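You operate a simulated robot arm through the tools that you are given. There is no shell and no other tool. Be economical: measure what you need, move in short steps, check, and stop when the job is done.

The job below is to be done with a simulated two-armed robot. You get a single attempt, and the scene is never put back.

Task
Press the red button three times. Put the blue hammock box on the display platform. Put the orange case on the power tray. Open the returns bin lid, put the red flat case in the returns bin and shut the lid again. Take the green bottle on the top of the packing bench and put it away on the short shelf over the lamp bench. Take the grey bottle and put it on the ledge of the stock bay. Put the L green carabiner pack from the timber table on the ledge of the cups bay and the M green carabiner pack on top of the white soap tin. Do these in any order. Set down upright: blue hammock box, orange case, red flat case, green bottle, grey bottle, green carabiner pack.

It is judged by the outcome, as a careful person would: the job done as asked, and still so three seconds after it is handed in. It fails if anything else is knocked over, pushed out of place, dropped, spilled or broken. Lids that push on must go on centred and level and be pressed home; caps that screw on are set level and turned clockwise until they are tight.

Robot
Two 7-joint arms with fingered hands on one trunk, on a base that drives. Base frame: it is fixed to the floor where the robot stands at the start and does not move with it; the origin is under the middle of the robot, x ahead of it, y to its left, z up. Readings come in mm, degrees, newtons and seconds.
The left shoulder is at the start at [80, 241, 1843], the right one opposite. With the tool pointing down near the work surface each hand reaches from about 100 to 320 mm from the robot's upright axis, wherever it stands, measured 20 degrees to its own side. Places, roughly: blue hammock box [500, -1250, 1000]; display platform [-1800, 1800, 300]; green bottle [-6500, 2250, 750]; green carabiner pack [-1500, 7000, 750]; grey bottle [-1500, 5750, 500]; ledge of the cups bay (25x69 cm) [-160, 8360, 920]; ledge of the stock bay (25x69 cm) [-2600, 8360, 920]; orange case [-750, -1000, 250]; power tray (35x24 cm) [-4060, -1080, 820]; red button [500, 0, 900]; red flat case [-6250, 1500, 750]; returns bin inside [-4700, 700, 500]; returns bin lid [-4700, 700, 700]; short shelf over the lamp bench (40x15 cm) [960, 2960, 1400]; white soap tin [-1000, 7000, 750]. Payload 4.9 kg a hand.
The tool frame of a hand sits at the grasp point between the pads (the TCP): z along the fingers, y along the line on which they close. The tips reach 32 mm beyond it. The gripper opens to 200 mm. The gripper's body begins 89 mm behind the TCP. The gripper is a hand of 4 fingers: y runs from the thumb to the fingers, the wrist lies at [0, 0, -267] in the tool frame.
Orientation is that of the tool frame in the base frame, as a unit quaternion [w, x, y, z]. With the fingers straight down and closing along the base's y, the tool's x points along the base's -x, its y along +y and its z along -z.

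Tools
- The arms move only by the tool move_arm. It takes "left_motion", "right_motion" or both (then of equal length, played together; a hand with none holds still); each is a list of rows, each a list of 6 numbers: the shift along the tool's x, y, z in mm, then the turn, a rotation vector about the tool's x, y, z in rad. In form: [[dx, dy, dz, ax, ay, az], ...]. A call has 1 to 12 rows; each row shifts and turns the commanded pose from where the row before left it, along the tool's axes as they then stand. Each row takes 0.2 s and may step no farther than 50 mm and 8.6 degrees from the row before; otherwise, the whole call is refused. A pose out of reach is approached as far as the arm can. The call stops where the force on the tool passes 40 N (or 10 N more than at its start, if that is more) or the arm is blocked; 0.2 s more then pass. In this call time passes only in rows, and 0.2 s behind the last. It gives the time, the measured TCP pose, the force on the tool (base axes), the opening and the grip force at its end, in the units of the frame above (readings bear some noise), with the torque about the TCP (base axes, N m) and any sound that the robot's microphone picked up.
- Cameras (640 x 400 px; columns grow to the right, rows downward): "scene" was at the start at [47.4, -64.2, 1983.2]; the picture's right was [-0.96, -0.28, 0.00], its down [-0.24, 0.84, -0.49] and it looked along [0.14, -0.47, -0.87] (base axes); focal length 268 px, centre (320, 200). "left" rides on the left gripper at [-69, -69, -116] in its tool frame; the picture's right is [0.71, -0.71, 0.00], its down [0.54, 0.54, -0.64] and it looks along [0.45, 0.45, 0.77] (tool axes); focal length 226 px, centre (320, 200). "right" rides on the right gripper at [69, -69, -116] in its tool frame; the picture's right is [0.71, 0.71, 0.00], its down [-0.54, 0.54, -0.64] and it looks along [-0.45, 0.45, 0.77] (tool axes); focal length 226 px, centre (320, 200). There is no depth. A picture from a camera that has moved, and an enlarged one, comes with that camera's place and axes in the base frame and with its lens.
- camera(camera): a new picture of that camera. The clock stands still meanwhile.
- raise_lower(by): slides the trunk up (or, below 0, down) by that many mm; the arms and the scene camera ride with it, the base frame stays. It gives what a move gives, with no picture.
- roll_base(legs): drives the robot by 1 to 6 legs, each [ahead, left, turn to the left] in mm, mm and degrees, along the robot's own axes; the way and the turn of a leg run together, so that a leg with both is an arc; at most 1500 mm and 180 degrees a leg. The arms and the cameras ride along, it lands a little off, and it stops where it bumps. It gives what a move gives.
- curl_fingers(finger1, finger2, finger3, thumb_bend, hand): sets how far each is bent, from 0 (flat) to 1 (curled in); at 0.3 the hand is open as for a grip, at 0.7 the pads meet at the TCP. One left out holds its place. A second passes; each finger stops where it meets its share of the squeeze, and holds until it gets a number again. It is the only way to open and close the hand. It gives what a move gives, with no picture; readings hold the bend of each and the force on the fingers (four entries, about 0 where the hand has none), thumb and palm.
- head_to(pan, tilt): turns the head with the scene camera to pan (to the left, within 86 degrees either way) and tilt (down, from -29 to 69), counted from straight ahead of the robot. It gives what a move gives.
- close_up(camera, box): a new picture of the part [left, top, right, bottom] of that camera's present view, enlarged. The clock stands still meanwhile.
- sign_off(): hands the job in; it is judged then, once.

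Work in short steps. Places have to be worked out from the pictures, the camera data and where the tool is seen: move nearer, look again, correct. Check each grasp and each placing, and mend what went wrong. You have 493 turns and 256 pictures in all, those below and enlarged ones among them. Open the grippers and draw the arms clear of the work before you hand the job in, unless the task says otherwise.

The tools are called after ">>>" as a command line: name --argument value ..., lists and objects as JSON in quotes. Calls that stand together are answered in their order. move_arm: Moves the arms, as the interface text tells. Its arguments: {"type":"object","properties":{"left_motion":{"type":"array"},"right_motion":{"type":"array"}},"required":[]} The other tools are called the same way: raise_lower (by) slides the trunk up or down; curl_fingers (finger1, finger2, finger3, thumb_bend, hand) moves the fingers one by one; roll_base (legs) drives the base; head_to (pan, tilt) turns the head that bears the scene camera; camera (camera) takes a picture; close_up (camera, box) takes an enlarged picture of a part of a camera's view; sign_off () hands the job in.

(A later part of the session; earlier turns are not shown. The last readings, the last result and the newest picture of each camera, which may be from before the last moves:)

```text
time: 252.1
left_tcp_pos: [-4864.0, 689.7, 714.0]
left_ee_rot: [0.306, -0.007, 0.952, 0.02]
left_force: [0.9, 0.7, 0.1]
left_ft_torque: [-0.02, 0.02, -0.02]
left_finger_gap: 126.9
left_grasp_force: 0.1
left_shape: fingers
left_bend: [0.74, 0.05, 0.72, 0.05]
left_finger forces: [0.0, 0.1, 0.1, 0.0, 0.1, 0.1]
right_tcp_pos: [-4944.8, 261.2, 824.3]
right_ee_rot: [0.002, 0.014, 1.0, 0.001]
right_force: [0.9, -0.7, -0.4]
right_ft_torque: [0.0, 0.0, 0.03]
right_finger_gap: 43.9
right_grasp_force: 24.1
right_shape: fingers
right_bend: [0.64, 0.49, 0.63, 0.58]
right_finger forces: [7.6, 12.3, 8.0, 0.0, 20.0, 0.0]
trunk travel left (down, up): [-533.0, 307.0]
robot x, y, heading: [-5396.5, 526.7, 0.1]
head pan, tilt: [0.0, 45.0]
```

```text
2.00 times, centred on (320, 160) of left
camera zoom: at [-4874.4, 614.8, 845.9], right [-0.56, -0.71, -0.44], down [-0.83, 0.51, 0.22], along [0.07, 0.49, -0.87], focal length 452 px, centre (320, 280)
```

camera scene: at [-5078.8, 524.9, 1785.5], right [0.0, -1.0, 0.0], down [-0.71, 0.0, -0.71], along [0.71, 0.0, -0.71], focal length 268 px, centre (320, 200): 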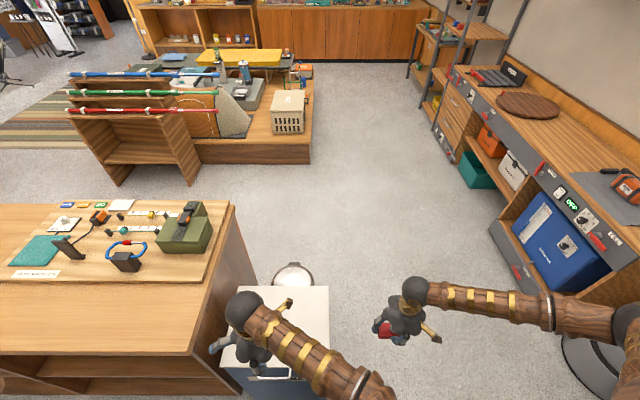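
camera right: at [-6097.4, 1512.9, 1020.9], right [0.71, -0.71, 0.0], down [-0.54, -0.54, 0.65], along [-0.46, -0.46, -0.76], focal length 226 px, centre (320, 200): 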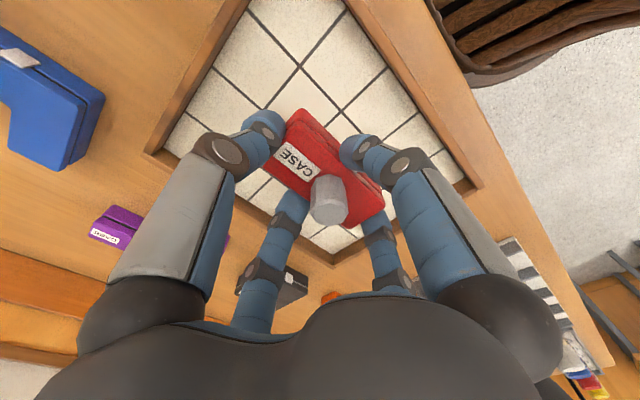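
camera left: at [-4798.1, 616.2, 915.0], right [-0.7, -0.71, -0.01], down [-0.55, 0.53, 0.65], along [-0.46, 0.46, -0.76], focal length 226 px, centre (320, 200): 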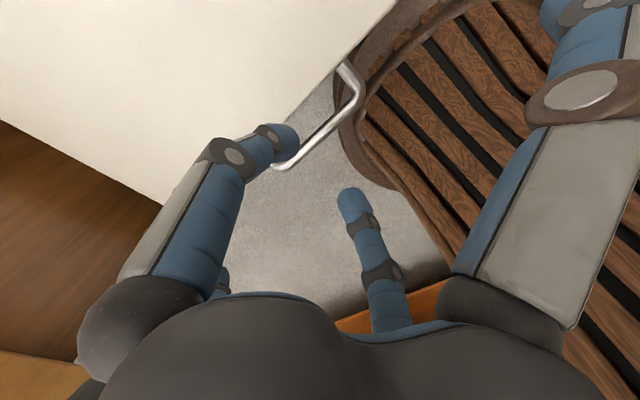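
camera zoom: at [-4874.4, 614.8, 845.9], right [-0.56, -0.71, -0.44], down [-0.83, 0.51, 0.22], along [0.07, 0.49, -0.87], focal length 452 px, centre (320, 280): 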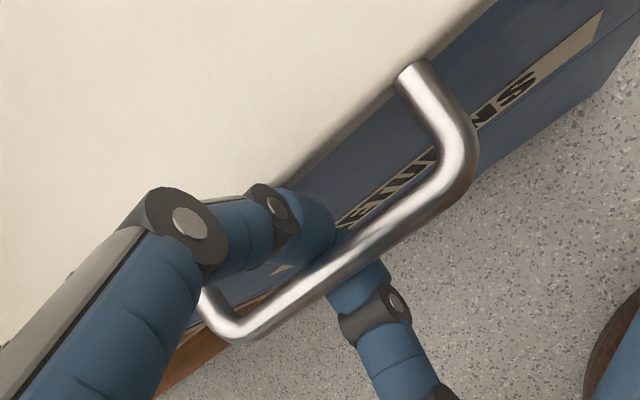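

The two fingertips now meet beneath the bar, enclosing it like a hook. Lift along the lid's arc ~15° and check.

>>> move_arm --left_motion '[[-14, 0, -16, 0, 0, 0], [-15, 0, -16, 0, 0, 0], [-14, 0, -16, 0, 0, 0], [-15, 0, -15, 0, 0, 0]]'

>>> camera --camera "scene"

>>> camera --camera "left"

```text
time: 253.1
left_tcp_pos: [-4853.0, 686.5, 800.4]
left_ee_rot: [0.306, -0.007, 0.952, 0.02]
left_force: [2.1, 0.3, -2.6]
left_ft_torque: [-0.02, 0.04, 0.03]
left_finger_gap: 128.3
left_grasp_force: 0.1
left_shape: fingers
left_bend: [0.73, 0.05, 0.75, 0.05]
left_finger forces: [0.0, 0.1, 0.1, 0.0, 0.0, 0.0]
right_tcp_pos: [-4944.6, 262.6, 824.6]
right_ee_rot: [0.001, 0.014, 1.0, 0.001]
right_force: [0.0, -0.2, -0.8]
right_ft_torque: [0.02, 0.01, -0.01]
right_finger_gap: 44.0
right_grasp_force: 24.3
right_shape: fingers
right_bend: [0.64, 0.49, 0.63, 0.58]
right_finger forces: [7.6, 12.3, 8.0, 0.1, 19.9, 0.0]
trunk travel left (down, up): [-533.0, 307.0]
robot x, y, heading: [-5398.1, 521.8, 0.1]
head pan, tilt: [0.0, 45.0]
```

```text
148 pictures are left
camera scene: at [-5288.8, 523.8, 1785.2], right [0.0, -1.0, 0.0], down [-0.71, 0.0, -0.71], along [0.71, 0.0, -0.71], focal length 268 px, centre (320, 200)
```

scene: 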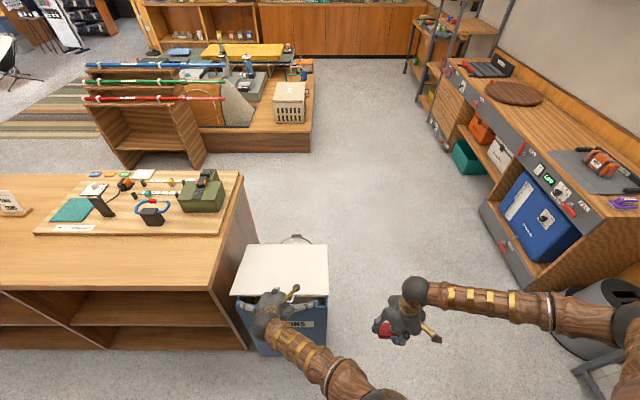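

```text
147 pictures are left
camera left: at [-4863.2, 612.6, 931.4], right [-0.56, -0.71, -0.44], down [-0.83, 0.51, 0.22], along [0.07, 0.49, -0.87], focal length 226 px, centre (320, 200)
```

left: 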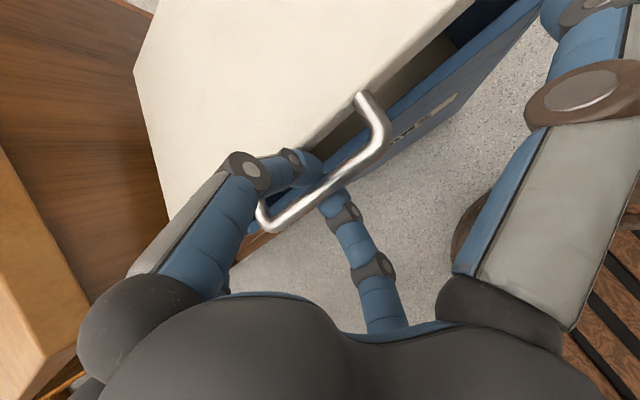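

The lid is opening and only ~2–3 N is felt. Continue along the arc to ~45°.

>>> move_arm --left_motion '[[-18, 0, -11.5, 0, 0, 0], [-18, 0, -11.5, 0, 0, 0], [-18, 0, -11.5, 0, 0, 0], [-18, 0, -11, 0, 0, 0], [-20, 0, -6.5, 0, 0, 0], [-20, 0, -6.5, 0, 0, 0], [-20, 0, -6.5, 0, 0, 0], [-21, 0, -6, 0, 0, 0]]'

>>> camera --camera "left"

>>> camera --camera "scene"

```text
time: 254.9
left_tcp_pos: [-4769.4, 682.9, 944.3]
left_ee_rot: [0.306, -0.007, 0.952, 0.02]
left_force: [5.7, 1.2, -6.3]
left_ft_torque: [-0.01, 0.12, 0.0]
left_finger_gap: 128.4
left_grasp_force: 10.2
left_shape: fingers
left_bend: [0.67, 0.05, 0.77, 0.05]
left_finger forces: [10.7, 0.0, 9.3, 0.1, 0.0, 0.0]
right_tcp_pos: [-4944.8, 263.4, 823.0]
right_ee_rot: [0.001, 0.014, 1.0, 0.001]
right_force: [-0.7, -0.2, -1.8]
right_ft_torque: [0.0, -0.02, -0.02]
right_finger_gap: 44.0
right_grasp_force: 24.3
right_shape: fingers
right_bend: [0.64, 0.49, 0.63, 0.58]
right_finger forces: [7.6, 12.3, 8.0, 0.0, 19.9, 0.0]
trunk travel left (down, up): [-533.0, 307.0]
robot x, y, heading: [-5400.9, 525.3, 0.1]
head pan, tilt: [0.0, 45.0]
```

```text
146 pictures are left
camera left: at [-4778.9, 609.6, 1076.2], right [-0.56, -0.71, -0.43], down [-0.83, 0.52, 0.23], along [0.07, 0.49, -0.87], focal length 226 px, centre (320, 200)
```

left: 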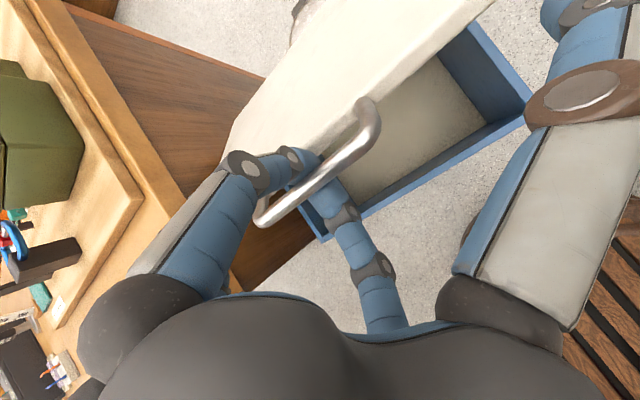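

```text
145 pictures are left
camera scene: at [-5286.2, 524.6, 1785.0], right [0.0, -1.0, 0.0], down [-0.71, 0.0, -0.71], along [0.71, 0.0, -0.71], focal length 268 px, centre (320, 200)
```

scene: 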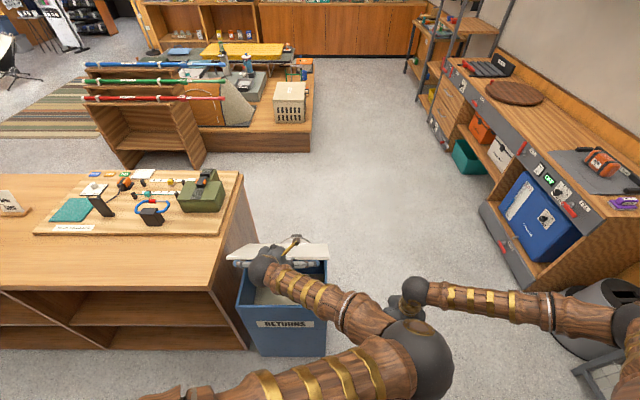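

Continue: combine trunk raises and forward base moves to carry the lid past 60°.

>>> raise_lower --by 25

>>> roll_base --legs '[[35, 0, 0]]'

>>> raise_lower --by 24

>>> roll_base --legs '[[36, 0, 0]]'

>>> camera --camera "left"

```text
time: 255.7
left_tcp_pos: [-4771.7, 683.2, 972.7]
left_ee_rot: [0.307, -0.007, 0.951, 0.02]
left_force: [0.2, -1.1, 0.7]
left_ft_torque: [-0.01, -0.03, 0.01]
left_finger_gap: 128.3
left_grasp_force: 0.1
left_shape: fingers
left_bend: [0.66, 0.05, 0.8, 0.05]
left_finger forces: [0.0, 0.0, 0.0, 0.0, 0.0, 0.1]
right_tcp_pos: [-4945.6, 261.7, 850.0]
right_ee_rot: [0.002, 0.012, 1.0, 0.001]
right_force: [-0.4, 0.1, -0.5]
right_ft_torque: [-0.05, -0.03, 0.02]
right_finger_gap: 44.1
right_grasp_force: 23.9
right_shape: fingers
right_bend: [0.64, 0.49, 0.63, 0.58]
right_finger forces: [7.7, 12.2, 8.0, 0.0, 19.9, 0.0]
trunk travel left (down, up): [-558.0, 282.0]
robot x, y, heading: [-5399.1, 523.1, 0.1]
head pan, tilt: [0.0, 45.0]
```

```text
time: 256.5
left_tcp_pos: [-4742.2, 683.2, 974.9]
left_ee_rot: [0.31, -0.006, 0.951, 0.02]
left_force: [-1.5, -0.2, 0.1]
left_ft_torque: [-0.03, -0.08, 0.01]
left_finger_gap: 128.2
left_grasp_force: 0.1
left_shape: fingers
left_bend: [0.66, 0.05, 0.8, 0.05]
left_finger forces: [0.0, 0.0, 0.0, 0.0, 0.1, 0.0]
right_tcp_pos: [-4917.5, 261.6, 852.1]
right_ee_rot: [0.005, 0.014, 1.0, 0.0]
right_force: [-1.3, 0.4, -0.4]
right_ft_torque: [-0.07, -0.1, -0.04]
right_finger_gap: 43.9
right_grasp_force: 24.4
right_shape: fingers
right_bend: [0.64, 0.49, 0.63, 0.58]
right_finger forces: [7.7, 12.4, 7.9, 0.0, 19.9, 0.1]
trunk travel left (down, up): [-558.0, 282.0]
robot x, y, heading: [-5366.3, 521.8, 0.5]
head pan, tilt: [0.0, 45.0]
```

```text
time: 257.2
left_tcp_pos: [-4737.5, 683.0, 995.6]
left_ee_rot: [0.307, -0.005, 0.951, 0.019]
left_force: [0.2, -0.9, 0.1]
left_ft_torque: [0.01, 0.0, -0.01]
left_finger_gap: 128.4
left_grasp_force: 0.2
left_shape: fingers
left_bend: [0.66, 0.05, 0.8, 0.05]
left_finger forces: [0.0, 0.0, 0.1, 0.1, 0.0, 0.1]
right_tcp_pos: [-4913.8, 261.6, 874.3]
right_ee_rot: [0.001, 0.014, 1.0, 0.002]
right_force: [-0.2, -0.1, -0.9]
right_ft_torque: [0.0, -0.02, 0.01]
right_finger_gap: 43.8
right_grasp_force: 24.1
right_shape: fingers
right_bend: [0.64, 0.49, 0.63, 0.58]
right_finger forces: [7.6, 12.3, 8.0, 0.0, 19.9, 0.0]
trunk travel left (down, up): [-582.0, 258.0]
robot x, y, heading: [-5365.3, 527.1, 0.1]
head pan, tilt: [0.0, 45.0]
```

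```text
time: 258.1
left_tcp_pos: [-4707.5, 682.8, 998.9]
left_ee_rot: [0.311, -0.006, 0.95, 0.019]
left_force: [-1.2, 0.2, -0.2]
left_ft_torque: [0.03, -0.09, -0.04]
left_finger_gap: 128.1
left_grasp_force: 0.1
left_shape: fingers
left_bend: [0.66, 0.05, 0.8, 0.05]
left_finger forces: [0.0, 0.0, 0.0, 0.0, 0.0, 0.0]
right_tcp_pos: [-4881.4, 261.3, 876.9]
right_ee_rot: [0.003, 0.014, 1.0, 0.001]
right_force: [-0.5, -1.1, -1.3]
right_ft_torque: [-0.03, -0.12, -0.01]
right_finger_gap: 44.0
right_grasp_force: 24.0
right_shape: fingers
right_bend: [0.64, 0.49, 0.63, 0.58]
right_finger forces: [7.5, 12.3, 8.0, 0.0, 19.9, 0.0]
trunk travel left (down, up): [-582.0, 258.0]
robot x, y, heading: [-5328.2, 522.4, 0.0]
head pan, tilt: [0.0, 45.0]
```

```text
144 pictures are left
camera left: at [-4718.6, 608.6, 1130.4], right [-0.56, -0.7, -0.44], down [-0.83, 0.52, 0.22], along [0.07, 0.49, -0.87], focal length 226 px, centre (320, 200)
```

left: 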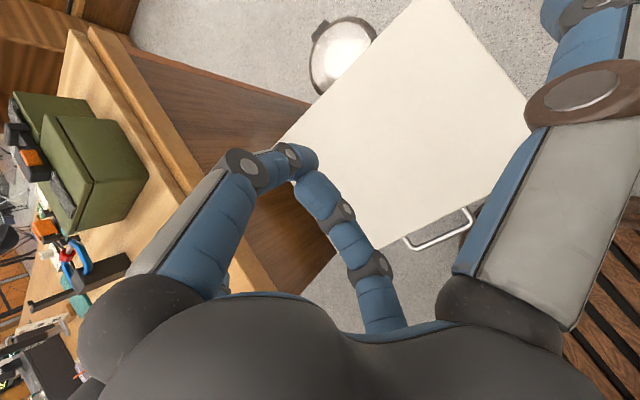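

The lid slipped off at ~45° and closed again. New plan: hook it up to ~40° with the left, then sweep the right hand (vertical) under it to push it over. First return to the pre-hook pose.

>>> roll_base --legs '[[-70, 0, 0]]'

>>> raise_lower --by -49

>>> curl_fingers --hand "left" --finger1 0.65 --finger3 0.57

>>> move_arm --left_motion '[[32.7, 0, -23, 0, 0, 0], [32.7, 0, -23, 0, 0, 0], [32.7, 0, -23, 0, 0, 0], [26.7, 0, 37.8, 0, 0, 0], [26.7, 0, 37.8, 0, 0, 0], [26.7, 0, 37.8, 0, 0, 0], [26.7, 0, 37.8, 0, 0, 0]]'

>>> close_up --camera "left" --box '[200, 40, 440, 240]'

```text
time: 259.1
left_tcp_pos: [-4762.9, 683.2, 988.8]
left_ee_rot: [0.303, -0.006, 0.953, 0.02]
left_force: [0.5, 0.5, -0.2]
left_ft_torque: [0.0, 0.05, -0.01]
left_finger_gap: 128.4
left_grasp_force: 0.0
left_shape: fingers
left_bend: [0.66, 0.05, 0.8, 0.05]
left_finger forces: [0.0, 0.0, 0.1, 0.0, 0.0, 0.1]
right_tcp_pos: [-4939.1, 261.9, 869.4]
right_ee_rot: [-0.002, 0.014, 1.0, 0.001]
right_force: [1.4, 0.0, -1.1]
right_ft_torque: [-0.04, 0.11, -0.03]
right_finger_gap: 43.9
right_grasp_force: 23.7
right_shape: fingers
right_bend: [0.64, 0.49, 0.63, 0.58]
right_finger forces: [7.5, 12.3, 8.1, 0.0, 19.8, 0.0]
trunk travel left (down, up): [-582.0, 258.0]
robot x, y, heading: [-5400.5, 525.6, 0.2]
head pan, tilt: [0.0, 45.0]
```

```text
time: 260.0
left_tcp_pos: [-4771.6, 683.5, 946.3]
left_ee_rot: [0.308, -0.006, 0.951, 0.019]
left_force: [-1.1, 0.0, -0.6]
left_ft_torque: [0.04, 0.0, 0.02]
left_finger_gap: 128.3
left_grasp_force: 0.1
left_shape: fingers
left_bend: [0.66, 0.05, 0.8, 0.05]
left_finger forces: [0.0, 0.1, 0.0, 0.0, 0.0, 0.0]
right_tcp_pos: [-4947.9, 262.2, 826.3]
right_ee_rot: [0.002, 0.014, 1.0, 0.001]
right_force: [-0.5, -0.7, -1.6]
right_ft_torque: [0.03, -0.03, -0.01]
right_finger_gap: 44.1
right_grasp_force: 23.8
right_shape: fingers
right_bend: [0.64, 0.49, 0.63, 0.58]
right_finger forces: [7.5, 12.4, 8.1, 0.0, 19.8, 0.0]
trunk travel left (down, up): [-533.0, 307.0]
robot x, y, heading: [-5397.2, 525.1, 0.1]
head pan, tilt: [0.0, 45.0]
```

```text
time: 261.0
left_tcp_pos: [-4769.7, 683.1, 945.5]
left_ee_rot: [0.307, -0.005, 0.951, 0.019]
left_force: [0.0, 1.1, 0.5]
left_ft_torque: [0.03, 0.03, -0.01]
left_finger_gap: 129.6
left_grasp_force: 0.0
left_shape: fingers
left_bend: [0.65, 0.05, 0.56, 0.05]
left_finger forces: [0.0, 0.1, 0.0, 0.0, 0.1, 0.0]
right_tcp_pos: [-4944.8, 262.0, 824.0]
right_ee_rot: [0.001, 0.014, 1.0, 0.002]
right_force: [0.8, 0.1, -1.4]
right_ft_torque: [0.0, 0.0, 0.0]
right_finger_gap: 43.9
right_grasp_force: 24.2
right_shape: fingers
right_bend: [0.64, 0.49, 0.63, 0.58]
right_finger forces: [7.4, 12.3, 7.9, 0.0, 19.9, 0.0]
trunk travel left (down, up): [-533.0, 307.0]
robot x, y, heading: [-5397.4, 522.4, 0.2]
head pan, tilt: [0.0, 45.0]
```

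```text
time: 262.6
left_tcp_pos: [-4887.6, 688.0, 758.5]
left_ee_rot: [0.307, -0.005, 0.952, 0.02]
left_force: [-0.1, 0.5, 0.5]
left_ft_torque: [0.01, -0.01, -0.03]
left_finger_gap: 129.8
left_grasp_force: 0.1
left_shape: fingers
left_bend: [0.65, 0.05, 0.56, 0.05]
left_finger forces: [0.1, 0.0, 0.0, 0.0, 0.0, 0.0]
right_tcp_pos: [-4943.7, 262.3, 824.0]
right_ee_rot: [0.0, 0.015, 1.0, 0.001]
right_force: [0.2, -0.2, -0.5]
right_ft_torque: [-0.05, 0.0, 0.02]
right_finger_gap: 43.9
right_grasp_force: 24.8
right_shape: fingers
right_bend: [0.64, 0.49, 0.63, 0.58]
right_finger forces: [7.4, 12.3, 8.0, 0.0, 19.8, 0.0]
trunk travel left (down, up): [-533.0, 307.0]
robot x, y, heading: [-5398.0, 524.6, -0.0]
head pan, tilt: [0.0, 45.0]
```

```text
2.00 times, centred on (320, 140) of left
camera zoom: at [-4898.3, 613.4, 890.4], right [-0.56, -0.71, -0.44], down [-0.83, 0.52, 0.22], along [0.07, 0.49, -0.87], focal length 452 px, centre (320, 320)
```

zoom: 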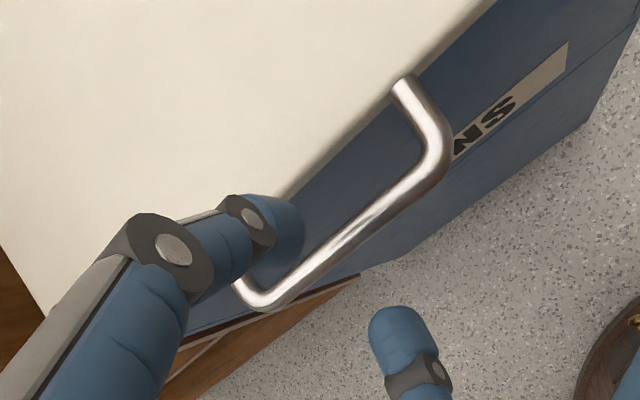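

Lid is closed and intact. Pre-position the right hand at y≈450 in front of the bin's right part, then re-hook with the left.

>>> move_arm --right_motion '[[0, 38, 0, 0, 0, 0], [0, 38, 0, 0, 0, 0], [0, 38, 0, 0, 0, 0], [0, 38, 0, 0, 0, 0], [0, 36, 0, 0, 0, 0]]'

>>> move_arm --left_motion '[[2, 0, 15, 0, 0, 0], [2, 0, 15, 0, 0, 0], [1, 0, 10, 0, 0, 0], [0, 0, 8, 0, 0, 0]]'

>>> close_up --camera "left" --box '[200, 40, 440, 240]'

```text
time: 263.8
left_tcp_pos: [-4888.4, 688.1, 759.2]
left_ee_rot: [0.306, -0.006, 0.952, 0.019]
left_force: [0.1, 0.1, -0.3]
left_ft_torque: [0.01, 0.0, 0.01]
left_finger_gap: 129.4
left_grasp_force: 0.1
left_shape: fingers
left_bend: [0.65, 0.05, 0.56, 0.05]
left_finger forces: [0.0, 0.1, 0.0, 0.0, 0.1, 0.1]
right_tcp_pos: [-4940.7, 453.3, 824.9]
right_ee_rot: [0.002, 0.015, 1.0, 0.0]
right_force: [0.3, -0.5, -1.2]
right_ft_torque: [-0.01, 0.0, 0.01]
right_finger_gap: 43.5
right_grasp_force: 23.8
right_shape: fingers
right_bend: [0.64, 0.49, 0.63, 0.58]
right_finger forces: [7.5, 12.2, 8.0, 0.0, 19.9, 0.2]
trunk travel left (down, up): [-533.0, 307.0]
robot x, y, heading: [-5398.0, 526.0, 0.2]
head pan, tilt: [0.0, 45.0]
```

```text
time: 264.8
left_tcp_pos: [-4864.0, 688.0, 718.6]
left_ee_rot: [0.306, -0.007, 0.952, 0.02]
left_force: [-7.1, -0.2, 2.2]
left_ft_torque: [0.0, -0.07, -0.02]
left_finger_gap: 128.2
left_grasp_force: 3.7
left_shape: fingers
left_bend: [0.68, 0.05, 0.56, 0.05]
left_finger forces: [7.5, 0.0, 0.0, 0.0, 0.0, 0.0]
right_tcp_pos: [-4940.3, 451.9, 824.0]
right_ee_rot: [0.002, 0.015, 1.0, 0.001]
right_force: [0.0, -0.2, -0.1]
right_ft_torque: [-0.02, -0.01, 0.02]
right_finger_gap: 43.9
right_grasp_force: 23.7
right_shape: fingers
right_bend: [0.64, 0.49, 0.63, 0.58]
right_finger forces: [7.4, 12.3, 7.9, 0.0, 19.9, 0.1]
trunk travel left (down, up): [-533.0, 307.0]
robot x, y, heading: [-5400.1, 523.3, 0.1]
head pan, tilt: [0.0, 45.0]
```

```text
2.00 times, centred on (320, 140) of left
camera zoom: at [-4875.5, 615.2, 849.4], right [-0.56, -0.71, -0.44], down [-0.83, 0.52, 0.22], along [0.07, 0.49, -0.87], focal length 452 px, centre (320, 320)
```

zoom: 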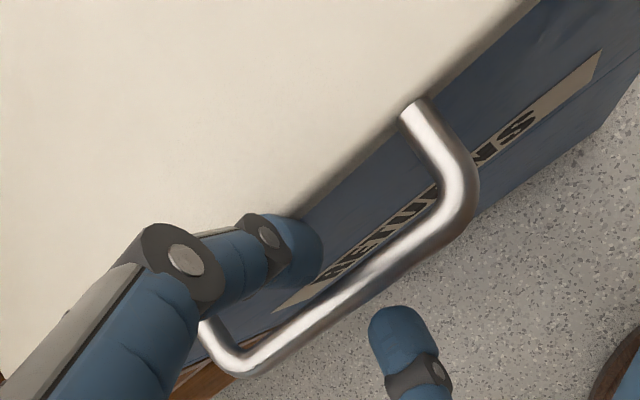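

>>> curl_fingers --hand "left" --finger1 0.78 --finger3 0.9

>>> move_arm --left_motion '[[-14, 0, -16, 0, 0, 0], [-15, 0, -16, 0, 0, 0], [-14, 0, -16, 0, 0, 0], [-15, 0, -15, 0, 0, 0], [-18, 0, -11.5, 0, 0, 0], [-18, 0, -11.5, 0, 0, 0], [-18, 0, -11.5, 0, 0, 0], [-18, 0, -11, 0, 0, 0], [-20, 0, -6.5, 0, 0, 0]]'

>>> camera --camera "left"

>>> camera --camera "scene"

```text
time: 265.8
left_tcp_pos: [-4864.1, 688.7, 717.8]
left_ee_rot: [0.307, -0.005, 0.952, 0.019]
left_force: [6.0, 0.4, -3.6]
left_ft_torque: [-0.02, -0.06, -0.02]
left_finger_gap: 126.9
left_grasp_force: 0.1
left_shape: fingers
left_bend: [0.75, 0.05, 0.72, 0.05]
left_finger forces: [0.1, 0.0, 0.0, 0.0, 0.0, 0.1]
right_tcp_pos: [-4941.1, 450.4, 825.2]
right_ee_rot: [0.001, 0.014, 1.0, 0.001]
right_force: [0.8, 0.3, -0.7]
right_ft_torque: [0.0, -0.01, 0.0]
right_finger_gap: 43.6
right_grasp_force: 23.4
right_shape: fingers
right_bend: [0.64, 0.49, 0.63, 0.58]
right_finger forces: [7.5, 12.2, 8.0, 0.0, 19.8, 0.0]
trunk travel left (down, up): [-533.0, 307.0]
robot x, y, heading: [-5398.0, 524.0, 0.2]
head pan, tilt: [0.0, 45.0]
```

```text
time: 267.8
left_tcp_pos: [-4808.3, 684.8, 897.5]
left_ee_rot: [0.305, -0.005, 0.952, 0.02]
left_force: [10.5, 5.3, -8.6]
left_ft_torque: [0.0, 0.02, 0.03]
left_finger_gap: 130.2
left_grasp_force: 9.7
left_shape: fingers
left_bend: [0.75, 0.05, 0.73, 0.05]
left_finger forces: [10.0, 0.0, 9.3, 0.0, 0.0, 0.0]
right_tcp_pos: [-4939.2, 450.8, 824.1]
right_ee_rot: [0.0, 0.015, 1.0, 0.001]
right_force: [-0.8, 0.3, -0.7]
right_ft_torque: [0.01, -0.01, -0.01]
right_finger_gap: 43.7
right_grasp_force: 24.2
right_shape: fingers
right_bend: [0.64, 0.49, 0.63, 0.58]
right_finger forces: [7.4, 12.2, 8.0, 0.1, 19.9, 0.0]
trunk travel left (down, up): [-533.0, 307.0]
robot x, y, heading: [-5399.0, 524.5, 0.3]
head pan, tilt: [0.0, 45.0]
```

```text
141 pictures are left
camera left: at [-4818.8, 610.3, 1029.3], right [-0.56, -0.71, -0.44], down [-0.83, 0.52, 0.23], along [0.07, 0.49, -0.87], focal length 226 px, centre (320, 200)
```

left: 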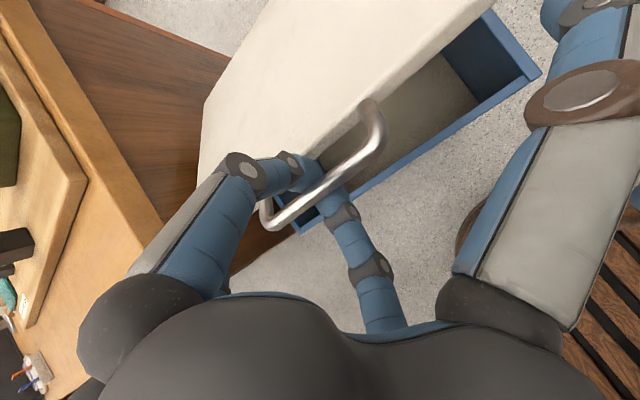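

```text
140 pictures are left
camera scene: at [-5285.9, 525.1, 1785.0], right [0.0, -1.0, 0.0], down [-0.71, 0.0, -0.71], along [0.71, 0.0, -0.71], focal length 268 px, centre (320, 200)
```

scene: 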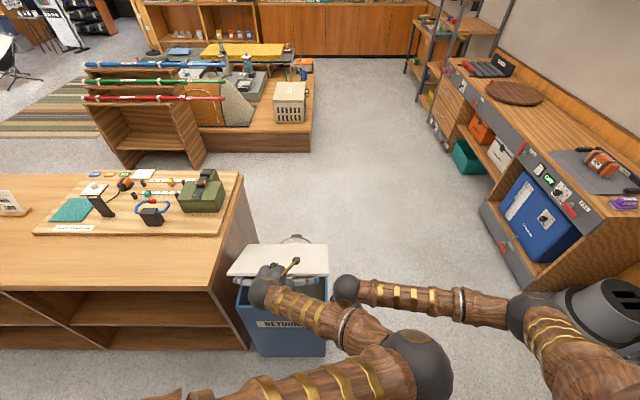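

Lid held at ~35°. Sweep the right hand forward until it contacts the lid's underside.

>>> move_arm --right_motion '[[-30, 0, 0, 0, 0, 0], [-25, 0, 0, 0, 0, 0], [-15, 0, 0, 0, 0, 0], [-10, 0, 0, 0, 0, 0], [-10, 0, 0, 0, 0, 0]]'

>>> camera --camera "right"

```text
time: 269.0
left_tcp_pos: [-4807.9, 684.4, 896.8]
left_ee_rot: [0.306, -0.006, 0.952, 0.019]
left_force: [9.7, 5.0, -8.6]
left_ft_torque: [0.0, 0.01, 0.05]
left_finger_gap: 130.1
left_grasp_force: 8.8
left_shape: fingers
left_bend: [0.75, 0.05, 0.73, 0.05]
left_finger forces: [9.2, 0.0, 8.8, 0.0, 0.0, 0.0]
right_tcp_pos: [-4847.9, 447.3, 824.3]
right_ee_rot: [0.0, 0.015, 1.0, 0.001]
right_force: [0.1, 0.4, -1.0]
right_ft_torque: [0.03, 0.01, 0.01]
right_finger_gap: 43.6
right_grasp_force: 24.6
right_shape: fingers
right_bend: [0.64, 0.49, 0.63, 0.58]
right_finger forces: [7.5, 12.4, 8.0, 0.1, 19.7, 0.0]
trunk travel left (down, up): [-533.0, 307.0]
robot x, y, heading: [-5398.5, 525.9, 0.2]
head pan, tilt: [0.0, 45.0]
```

```text
139 pictures are left
camera right: at [-4918.7, 380.0, 940.8], right [-0.69, 0.73, 0.0], down [0.56, 0.53, 0.64], along [0.47, 0.44, -0.76], focal length 226 px, centre (320, 200)
```

right: 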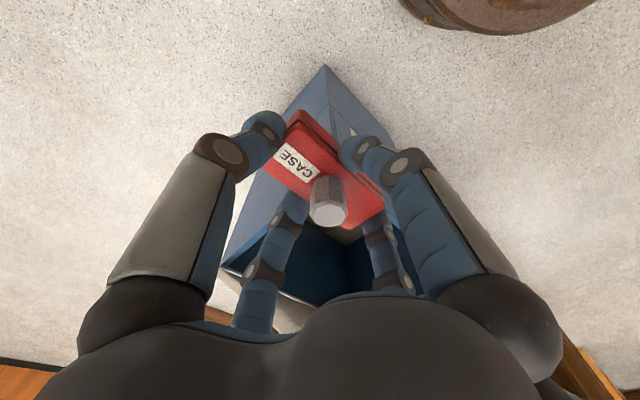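

>>> move_arm --right_motion '[[-15, 6, 0, 0, 0, 0], [-15, 6, 0, 0, 0, 0], [-15, 0, 0, 0, 0, 0], [-15, 0, 0, 0, 0, 0]]'

>>> camera --camera "scene"

```text
time: 270.0
left_tcp_pos: [-4808.6, 684.9, 899.2]
left_ee_rot: [0.307, -0.005, 0.952, 0.019]
left_force: [14.7, 4.7, -9.4]
left_ft_torque: [0.04, 0.0, 0.01]
left_finger_gap: 130.0
left_grasp_force: 10.2
left_shape: fingers
left_bend: [0.75, 0.05, 0.72, 0.05]
left_finger forces: [10.4, 0.1, 10.2, 0.0, 0.0, 0.0]
right_tcp_pos: [-4790.4, 458.4, 825.4]
right_ee_rot: [0.0, 0.013, 1.0, 0.001]
right_force: [-6.8, -2.7, 1.7]
right_ft_torque: [0.32, -0.37, 0.5]
right_finger_gap: 43.7
right_grasp_force: 28.5
right_shape: fingers
right_bend: [0.63, 0.49, 0.64, 0.58]
right_finger forces: [9.2, 19.9, 7.4, 0.0, 19.7, 0.0]
trunk travel left (down, up): [-533.0, 307.0]
robot x, y, heading: [-5401.6, 525.1, 0.3]
head pan, tilt: [0.0, 45.0]
```

```text
138 pictures are left
camera scene: at [-5287.5, 525.2, 1785.3], right [0.0, -1.0, 0.0], down [-0.71, 0.0, -0.71], along [0.71, 0.0, -0.71], focal length 268 px, centre (320, 200)
```

scene: 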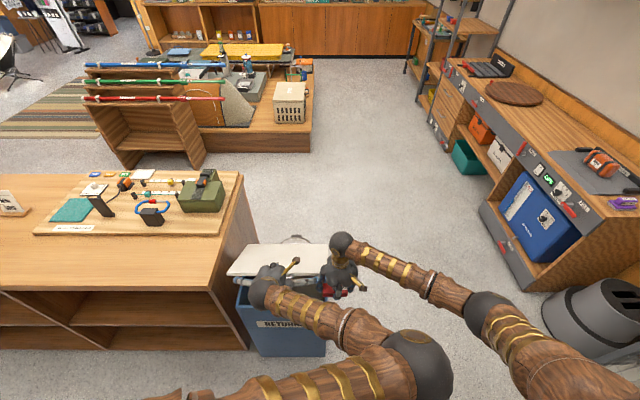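

The fingers (not the palm) met the lid edge. Back the right hand off 40 mm, lower it 33 mm, raise the lid a little more with the left, then push with the hand body.

>>> move_arm --right_motion '[[20, 0, 0, 0, 0, 0], [20, 0, 0, 0, 0, 0], [0, 0, 17, 0, 0, 0], [0, 0, 16, 0, 0, 0]]' --left_motion '[[0, 0, 0, 0, 0, 0], [0, 0, 0, 0, 0, 0], [-12, 0, -5, 0, 0, 0], [-12, 0, -5, 0, 0, 0]]'

>>> move_arm --right_motion '[[-20, 3, 0, 0, 0, 0], [-20, 3, 0, 0, 0, 0], [-12, 0, 0, 0, 0, 0]]'

>>> camera --camera "left"

>>> close_up --camera "scene" --box '[210, 210, 410, 350]'

```text
time: 271.0
left_tcp_pos: [-4794.2, 683.9, 920.2]
left_ee_rot: [0.305, -0.005, 0.952, 0.019]
left_force: [14.6, 4.9, -12.6]
left_ft_torque: [0.01, 0.03, 0.06]
left_finger_gap: 130.1
left_grasp_force: 11.1
left_shape: fingers
left_bend: [0.74, 0.05, 0.72, 0.05]
left_finger forces: [10.9, 0.1, 11.1, 0.1, 0.0, 0.0]
right_tcp_pos: [-4828.0, 459.8, 790.1]
right_ee_rot: [0.0, 0.014, 1.0, 0.001]
right_force: [-0.2, 0.9, -0.7]
right_ft_torque: [0.0, 0.0, 0.02]
right_finger_gap: 43.6
right_grasp_force: 24.1
right_shape: fingers
right_bend: [0.64, 0.49, 0.64, 0.58]
right_finger forces: [7.5, 12.3, 8.8, 0.0, 19.7, 0.0]
trunk travel left (down, up): [-533.0, 307.0]
robot x, y, heading: [-5397.6, 527.4, 0.0]
head pan, tilt: [0.0, 45.0]
```

```text
time: 271.4
left_tcp_pos: [-4794.3, 682.3, 921.0]
left_ee_rot: [0.307, -0.005, 0.952, 0.021]
left_force: [8.6, 4.2, -8.3]
left_ft_torque: [0.02, 0.03, 0.02]
left_finger_gap: 130.4
left_grasp_force: 8.8
left_shape: fingers
left_bend: [0.73, 0.05, 0.72, 0.05]
left_finger forces: [8.2, 0.1, 8.5, 0.1, 0.0, 0.1]
right_tcp_pos: [-4820.0, 459.4, 793.5]
right_ee_rot: [-0.002, 0.013, 1.0, 0.0]
right_force: [-10.5, -6.1, 7.0]
right_ft_torque: [0.83, -1.54, 0.01]
right_finger_gap: 43.4
right_grasp_force: 32.1
right_shape: fingers
right_bend: [0.64, 0.49, 0.64, 0.58]
right_finger forces: [7.6, 12.3, 8.9, 0.0, 19.6, 14.6]
trunk travel left (down, up): [-533.0, 307.0]
robot x, y, heading: [-5403.8, 525.9, 0.1]
head pan, tilt: [0.0, 45.0]
stopped in row 1 (right hand): the force on the tool passed its limit at 81 N (the readings are from after the stop); the commanded pose is now the measured one
```

```text
137 pictures are left
camera left: at [-4806.0, 609.6, 1052.8], right [-0.56, -0.71, -0.44], down [-0.83, 0.52, 0.22], along [0.07, 0.49, -0.87], focal length 226 px, centre (320, 200)
```

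left: 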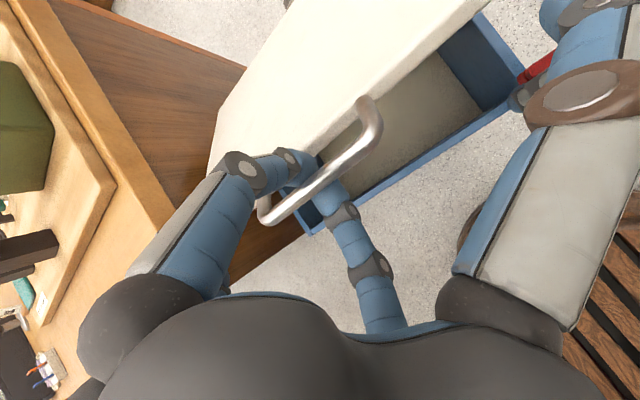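

```text
2.86 times, centred on (310, 280) of scene
camera zoom: at [-5288.5, 524.2, 1785.3], right [0.0, -1.0, 0.0], down [-0.71, 0.0, -0.71], along [0.71, 0.0, -0.71], focal length 765 px, centre (349, -29)
```

zoom: 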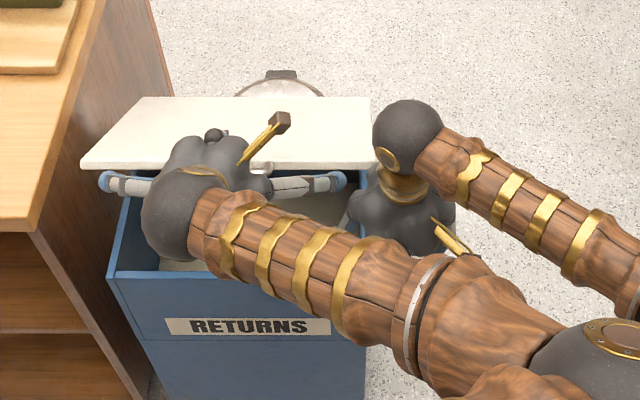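

Contact with the palm area; force spiked due to step size. Push with small 5 mm steps while the left follows upward along the arc.

>>> move_arm --right_motion '[[-4, 0, 0, 0, 0, 0], [-4, 0, 0, 0, 0, 0], [-4, 0, 0, 0, 0, 0], [-4, 0, 0, 0, 0, 0]]' --left_motion '[[-4, 0, -1, 0, 0, 0], [-4, 0, -1, 0, 0, 0], [-4, 0, -1, 0, 0, 0], [-4, 0, -1, 0, 0, 0]]'

```text
time: 271.9
left_tcp_pos: [-4791.6, 683.0, 925.7]
left_ee_rot: [0.307, -0.005, 0.951, 0.02]
left_force: [10.0, 5.3, -12.6]
left_ft_torque: [-0.02, 0.13, 0.05]
left_finger_gap: 131.1
left_grasp_force: 9.7
left_shape: fingers
left_bend: [0.66, 0.05, 0.72, 0.05]
left_finger forces: [10.4, 0.0, 8.7, 0.0, 0.1, 0.1]
right_tcp_pos: [-4817.3, 459.9, 795.3]
right_ee_rot: [-0.002, 0.012, 1.0, 0.001]
right_force: [-24.3, -11.4, 21.9]
right_ft_torque: [1.86, -3.76, 0.13]
right_finger_gap: 43.6
right_grasp_force: 41.9
right_shape: fingers
right_bend: [0.64, 0.49, 0.64, 0.58]
right_finger forces: [7.6, 12.4, 8.8, 0.0, 19.6, 34.9]
trunk travel left (down, up): [-533.0, 307.0]
robot x, y, heading: [-5400.3, 526.0, -0.0]
head pan, tilt: [0.0, 45.0]
stopped in row 2 (right hand): the force on the tool passed its limit at 48 N (the readings are from after the stop); the commanded pose is now the measured one
```

The palm is riding on top of the lid corner. Abandon that: back the right hand off. Instead rotate the left hand toward vertical around the bar so it stays trapped, then use base-forward moves (pushing the bar) followed by trunk raises.

>>> move_arm --right_motion '[[10, 0, 0, 0, 0, 0], [30, -10, 0, 0, 0, 0], [40, -20, 0, 0, 0, 0], [40, -30, 0, 0, 0, 0], [0, -40, 0, 0, 0, 0]]'

>>> move_arm --left_motion '[[-2, 0, 0, 0, 0.1, 0], [-2, 0, 0, 0, 0.1, 0], [-2, 0, 0, 0, 0.1, 0], [-2, 0, 0, 0, 0.1, 0]]'

>>> camera --camera "left"

```text
time: 273.1
left_tcp_pos: [-4790.6, 682.4, 923.8]
left_ee_rot: [0.306, -0.005, 0.952, 0.02]
left_force: [6.0, 3.0, -5.7]
left_ft_torque: [-0.01, 0.02, 0.02]
left_finger_gap: 129.8
left_grasp_force: 9.0
left_shape: fingers
left_bend: [0.73, 0.05, 0.73, 0.05]
left_finger forces: [8.6, 0.0, 7.9, 0.0, 0.1, 0.1]
right_tcp_pos: [-4936.6, 363.5, 790.7]
right_ee_rot: [-0.001, 0.012, 1.0, 0.001]
right_force: [0.0, -1.0, -1.2]
right_ft_torque: [0.01, 0.02, 0.0]
right_finger_gap: 43.3
right_grasp_force: 23.8
right_shape: fingers
right_bend: [0.64, 0.49, 0.64, 0.58]
right_finger forces: [7.3, 12.3, 8.5, 0.1, 19.5, 0.0]
trunk travel left (down, up): [-533.0, 307.0]
robot x, y, heading: [-5394.7, 526.8, 0.2]
head pan, tilt: [0.0, 45.0]
```

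```text
time: 274.1
left_tcp_pos: [-4784.2, 682.1, 928.3]
left_ee_rot: [0.111, -0.01, 0.994, 0.018]
left_force: [0.3, 0.8, -0.5]
left_ft_torque: [0.01, 0.02, -0.05]
left_finger_gap: 128.3
left_grasp_force: 0.0
left_shape: fingers
left_bend: [0.73, 0.05, 0.73, 0.05]
left_finger forces: [0.1, 0.0, 0.1, 0.0, 0.0, 0.0]
right_tcp_pos: [-4937.4, 361.3, 791.8]
right_ee_rot: [-0.001, 0.013, 1.0, 0.001]
right_force: [-0.7, 0.0, -0.7]
right_ft_torque: [0.01, -0.06, 0.01]
right_finger_gap: 43.4
right_grasp_force: 24.2
right_shape: fingers
right_bend: [0.64, 0.49, 0.64, 0.58]
right_finger forces: [7.4, 12.3, 8.5, 0.0, 19.5, 0.0]
trunk travel left (down, up): [-533.0, 307.0]
robot x, y, heading: [-5394.8, 524.6, -0.1]
head pan, tilt: [0.0, 45.0]
```

```text
135 pictures are left
camera left: at [-4741.5, 610.4, 1053.9], right [-0.67, -0.72, -0.18], down [-0.68, 0.51, 0.53], along [-0.29, 0.48, -0.83], focal length 226 px, centre (320, 200)
```

left: 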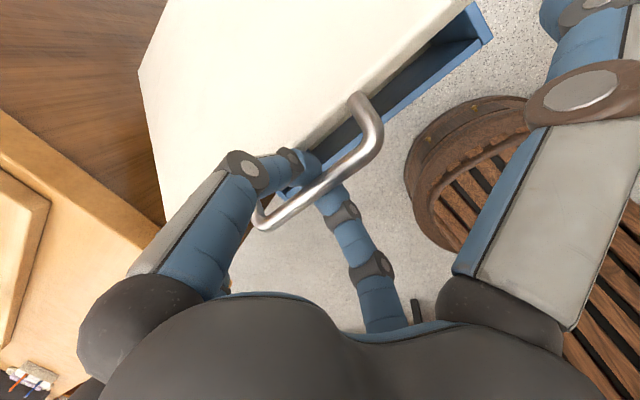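

Still hooked, with almost no load. Push forward with the base 30 mm, then raise.

>>> roll_base --legs '[[35, 0, 0]]'

>>> camera --camera "left"

```text
time: 275.1
left_tcp_pos: [-4752.8, 685.8, 929.3]
left_ee_rot: [0.107, -0.007, 0.994, 0.02]
left_force: [-12.7, -1.3, 11.0]
left_ft_torque: [-0.18, 0.13, -0.28]
left_finger_gap: 126.0
left_grasp_force: 14.9
left_shape: fingers
left_bend: [0.78, 0.05, 0.68, 0.05]
left_finger forces: [27.1, 0.1, 0.0, 0.0, 2.1, 0.0]
right_tcp_pos: [-4901.6, 362.5, 793.3]
right_ee_rot: [-0.001, 0.012, 1.0, 0.001]
right_force: [-0.1, 0.3, -1.2]
right_ft_torque: [-0.01, 0.05, -0.01]
right_finger_gap: 43.3
right_grasp_force: 24.2
right_shape: fingers
right_bend: [0.64, 0.49, 0.64, 0.58]
right_finger forces: [7.4, 12.4, 8.5, 0.0, 19.5, 0.0]
trunk travel left (down, up): [-533.0, 307.0]
robot x, y, heading: [-5364.4, 526.3, 0.2]
head pan, tilt: [0.0, 45.0]
stopped in leg 1: the force on the tool passed its limit at 62 N (the readings are from after the stop); the commanded pose is now the measured one
```

```text
134 pictures are left
camera left: at [-4709.8, 612.0, 1053.7], right [-0.68, -0.71, -0.18], down [-0.67, 0.51, 0.53], along [-0.29, 0.48, -0.83], focal length 226 px, centre (320, 200)
```

left: 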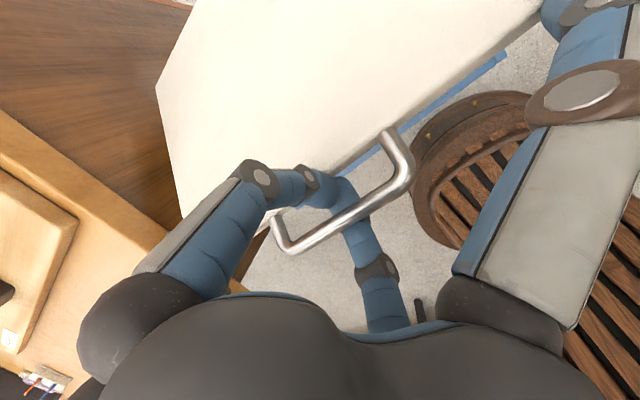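

Finger1 is pressing on the lid top, so the hand must rise. Raise 30 mm now.

>>> raise_lower --by 35

>>> camera --camera "left"

```text
time: 275.9
left_tcp_pos: [-4751.4, 684.5, 963.3]
left_ee_rot: [0.107, -0.006, 0.994, 0.019]
left_force: [3.6, 0.3, -4.7]
left_ft_torque: [0.0, -0.02, 0.02]
left_finger_gap: 127.8
left_grasp_force: 0.0
left_shape: fingers
left_bend: [0.74, 0.05, 0.73, 0.05]
left_finger forces: [0.1, 0.0, 0.0, 0.0, 0.0, 0.0]
right_tcp_pos: [-4901.1, 362.3, 826.8]
right_ee_rot: [-0.002, 0.013, 1.0, 0.0]
right_force: [-0.2, -0.6, -0.9]
right_ft_torque: [0.0, 0.02, 0.02]
right_finger_gap: 43.6
right_grasp_force: 23.6
right_shape: fingers
right_bend: [0.64, 0.49, 0.64, 0.58]
right_finger forces: [7.3, 12.3, 8.6, 0.1, 19.5, 0.0]
trunk travel left (down, up): [-568.0, 272.0]
robot x, y, heading: [-5363.1, 526.0, 0.1]
head pan, tilt: [0.0, 45.0]
```

```text
133 pictures are left
camera left: at [-4708.1, 611.8, 1088.2], right [-0.68, -0.71, -0.18], down [-0.68, 0.51, 0.53], along [-0.29, 0.48, -0.83], focal length 226 px, centre (320, 200)
```

left: 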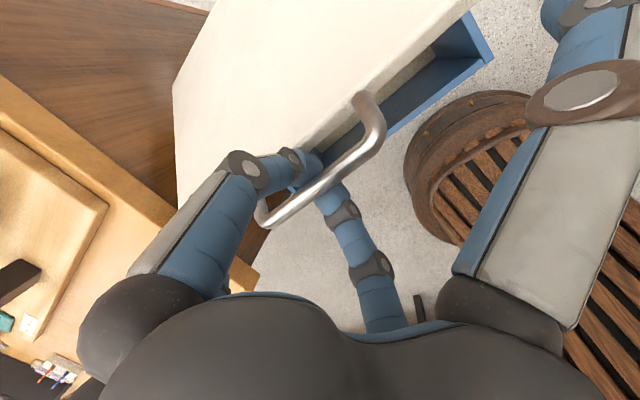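

>>> roll_base --legs '[[20, 0, 0]]'

>>> raise_lower --by 20

>>> roll_base --legs '[[22, 0, 0]]'

>>> raise_lower --by 16

>>> camera --camera "left"

```text
time: 276.7
left_tcp_pos: [-4734.6, 684.9, 966.4]
left_ee_rot: [0.11, -0.005, 0.994, 0.019]
left_force: [-0.3, 0.3, -0.7]
left_ft_torque: [0.0, -0.03, 0.02]
left_finger_gap: 130.0
left_grasp_force: 0.0
left_shape: fingers
left_bend: [0.75, 0.05, 0.72, 0.05]
left_finger forces: [0.0, 0.0, 0.1, 0.1, 0.0, 0.1]
right_tcp_pos: [-4883.0, 363.1, 828.9]
right_ee_rot: [0.0, 0.013, 1.0, 0.0]
right_force: [0.2, 0.6, -0.7]
right_ft_torque: [0.01, -0.02, -0.01]
right_finger_gap: 43.5
right_grasp_force: 24.1
right_shape: fingers
right_bend: [0.64, 0.49, 0.64, 0.58]
right_finger forces: [7.4, 12.5, 8.6, 0.0, 19.5, 0.1]
trunk travel left (down, up): [-568.0, 272.0]
robot x, y, heading: [-5343.5, 525.4, -0.1]
head pan, tilt: [0.0, 45.0]
```

```text
time: 277.4
left_tcp_pos: [-4731.0, 685.0, 982.9]
left_ee_rot: [0.107, -0.006, 0.994, 0.02]
left_force: [5.4, -0.9, -8.9]
left_ft_torque: [-0.03, 0.02, -0.01]
left_finger_gap: 129.7
left_grasp_force: 8.1
left_shape: fingers
left_bend: [0.73, 0.05, 0.72, 0.05]
left_finger forces: [7.6, 0.0, 8.0, 0.0, 0.0, 0.0]
right_tcp_pos: [-4881.2, 363.1, 847.1]
right_ee_rot: [-0.003, 0.013, 1.0, 0.0]
right_force: [-0.4, 0.2, -1.2]
right_ft_torque: [-0.02, 0.0, -0.01]
right_finger_gap: 43.3
right_grasp_force: 23.7
right_shape: fingers
right_bend: [0.64, 0.49, 0.64, 0.58]
right_finger forces: [7.3, 12.3, 8.6, 0.1, 19.5, 0.1]
trunk travel left (down, up): [-588.0, 252.0]
robot x, y, heading: [-5344.1, 526.4, 0.4]
head pan, tilt: [0.0, 45.0]
```

```text
time: 278.2
left_tcp_pos: [-4712.7, 684.2, 985.3]
left_ee_rot: [0.108, -0.007, 0.994, 0.019]
left_force: [4.0, 0.0, -8.3]
left_ft_torque: [-0.01, 0.09, 0.02]
left_finger_gap: 134.1
left_grasp_force: 6.6
left_shape: fingers
left_bend: [0.74, 0.05, 0.75, 0.05]
left_finger forces: [13.1, 0.0, 0.1, 0.0, 0.0, 0.1]
right_tcp_pos: [-4862.4, 363.0, 849.1]
right_ee_rot: [0.0, 0.013, 1.0, 0.0]
right_force: [-0.4, -0.2, -1.1]
right_ft_torque: [0.0, -0.05, 0.01]
right_finger_gap: 43.5
right_grasp_force: 24.2
right_shape: fingers
right_bend: [0.64, 0.49, 0.64, 0.58]
right_finger forces: [7.3, 12.3, 8.6, 0.0, 19.5, 0.1]
trunk travel left (down, up): [-588.0, 252.0]
robot x, y, heading: [-5320.8, 524.1, -0.0]
head pan, tilt: [0.0, 45.0]
```

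```text
time: 278.8
left_tcp_pos: [-4709.3, 687.3, 997.7]
left_ee_rot: [0.107, -0.006, 0.994, 0.019]
left_force: [11.4, 4.7, -19.5]
left_ft_torque: [-0.05, 0.51, 0.11]
left_finger_gap: 133.3
left_grasp_force: 12.0
left_shape: fingers
left_bend: [0.65, 0.05, 0.75, 0.05]
left_finger forces: [21.3, 0.0, 2.1, 0.0, 0.1, 0.1]
right_tcp_pos: [-4858.2, 363.7, 863.1]
right_ee_rot: [-0.003, 0.013, 1.0, 0.0]
right_force: [0.2, -1.0, -1.1]
right_ft_torque: [-0.03, -0.03, -0.05]
right_finger_gap: 43.5
right_grasp_force: 23.9
right_shape: fingers
right_bend: [0.64, 0.49, 0.64, 0.58]
right_finger forces: [7.4, 12.3, 8.6, 0.0, 19.5, 0.0]
trunk travel left (down, up): [-604.0, 236.0]
robot x, y, heading: [-5321.8, 523.3, -0.1]
head pan, tilt: [0.0, 45.0]
```

```text
132 pictures are left
camera left: at [-4666.1, 613.5, 1122.3], right [-0.68, -0.71, -0.18], down [-0.67, 0.51, 0.53], along [-0.29, 0.48, -0.83], focal length 226 px, centre (320, 200)
```

left: 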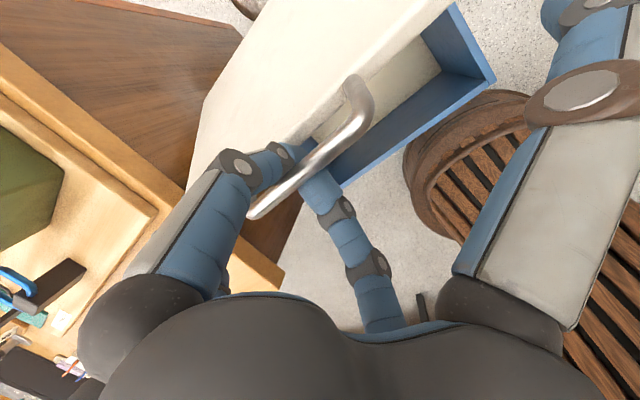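

>>> roll_base --legs '[[35, 0, 0]]'

>>> raise_lower --by 12

>>> roll_base --legs '[[35, 0, 0]]'

>>> camera --camera "left"

```text
time: 279.7
left_tcp_pos: [-4679.7, 684.4, 1001.0]
left_ee_rot: [0.109, -0.005, 0.994, 0.018]
left_force: [2.9, -1.3, -8.6]
left_ft_torque: [0.0, 0.12, 0.01]
left_finger_gap: 133.7
left_grasp_force: 2.4
left_shape: fingers
left_bend: [0.74, 0.05, 0.75, 0.05]
left_finger forces: [3.9, 0.0, 0.0, 0.0, 0.1, 0.0]
right_tcp_pos: [-4829.0, 363.4, 864.8]
right_ee_rot: [0.0, 0.013, 1.0, -0.001]
right_force: [-0.7, 0.4, -1.1]
right_ft_torque: [-0.02, -0.06, -0.01]
right_finger_gap: 43.4
right_grasp_force: 23.2
right_shape: fingers
right_bend: [0.64, 0.49, 0.64, 0.58]
right_finger forces: [7.4, 12.5, 8.7, 0.0, 19.5, 0.1]
trunk travel left (down, up): [-604.0, 236.0]
robot x, y, heading: [-5292.2, 526.8, 0.0]
head pan, tilt: [0.0, 45.0]
```

```text
time: 280.3
left_tcp_pos: [-4674.7, 683.3, 1009.3]
left_ee_rot: [0.106, -0.005, 0.994, 0.019]
left_force: [8.2, 0.6, -21.3]
left_ft_torque: [-0.14, 0.54, -0.04]
left_finger_gap: 134.0
left_grasp_force: 11.7
left_shape: fingers
left_bend: [0.66, 0.05, 0.75, 0.05]
left_finger forces: [23.4, 0.0, 0.0, 0.1, 0.0, 0.1]
right_tcp_pos: [-4824.4, 361.7, 875.4]
right_ee_rot: [-0.003, 0.013, 1.0, 0.0]
right_force: [-0.6, -0.2, -1.0]
right_ft_torque: [-0.03, 0.01, 0.0]
right_finger_gap: 43.3
right_grasp_force: 23.8
right_shape: fingers
right_bend: [0.64, 0.49, 0.64, 0.58]
right_finger forces: [7.5, 12.4, 8.6, 0.0, 19.6, 0.0]
trunk travel left (down, up): [-616.0, 224.0]
robot x, y, heading: [-5287.1, 522.8, 0.1]
head pan, tilt: [0.0, 45.0]
```

```text
time: 281.1
left_tcp_pos: [-4646.8, 683.4, 1012.9]
left_ee_rot: [0.108, -0.006, 0.994, 0.019]
left_force: [2.4, 0.2, -8.1]
left_ft_torque: [0.02, 0.07, -0.02]
left_finger_gap: 133.9
left_grasp_force: 1.6
left_shape: fingers
left_bend: [0.74, 0.05, 0.75, 0.05]
left_finger forces: [2.0, 0.0, 0.0, 0.0, 0.1, 0.0]
right_tcp_pos: [-4794.9, 362.3, 876.8]
right_ee_rot: [0.0, 0.013, 1.0, -0.001]
right_force: [-0.1, -0.8, -0.6]
right_ft_torque: [0.0, -0.08, 0.04]
right_finger_gap: 43.2
right_grasp_force: 24.3
right_shape: fingers
right_bend: [0.64, 0.49, 0.64, 0.58]
right_finger forces: [7.4, 12.4, 8.4, 0.0, 19.5, 0.0]
trunk travel left (down, up): [-616.0, 224.0]
robot x, y, heading: [-5254.5, 527.1, 0.2]
head pan, tilt: [0.0, 45.0]
```

```text
131 pictures are left
camera left: at [-4604.1, 610.8, 1137.5], right [-0.68, -0.71, -0.18], down [-0.68, 0.51, 0.53], along [-0.28, 0.48, -0.83], focal length 226 px, centre (320, 200)
```

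left: 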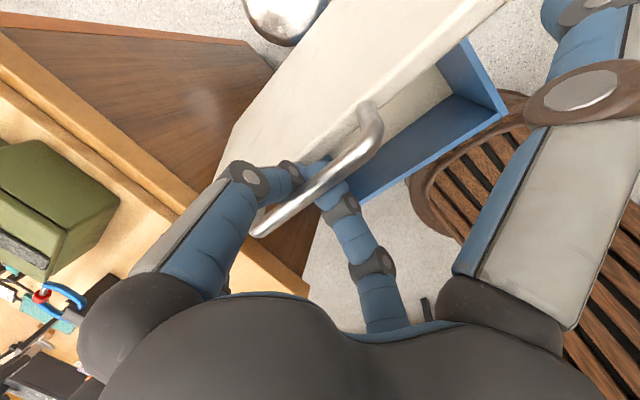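

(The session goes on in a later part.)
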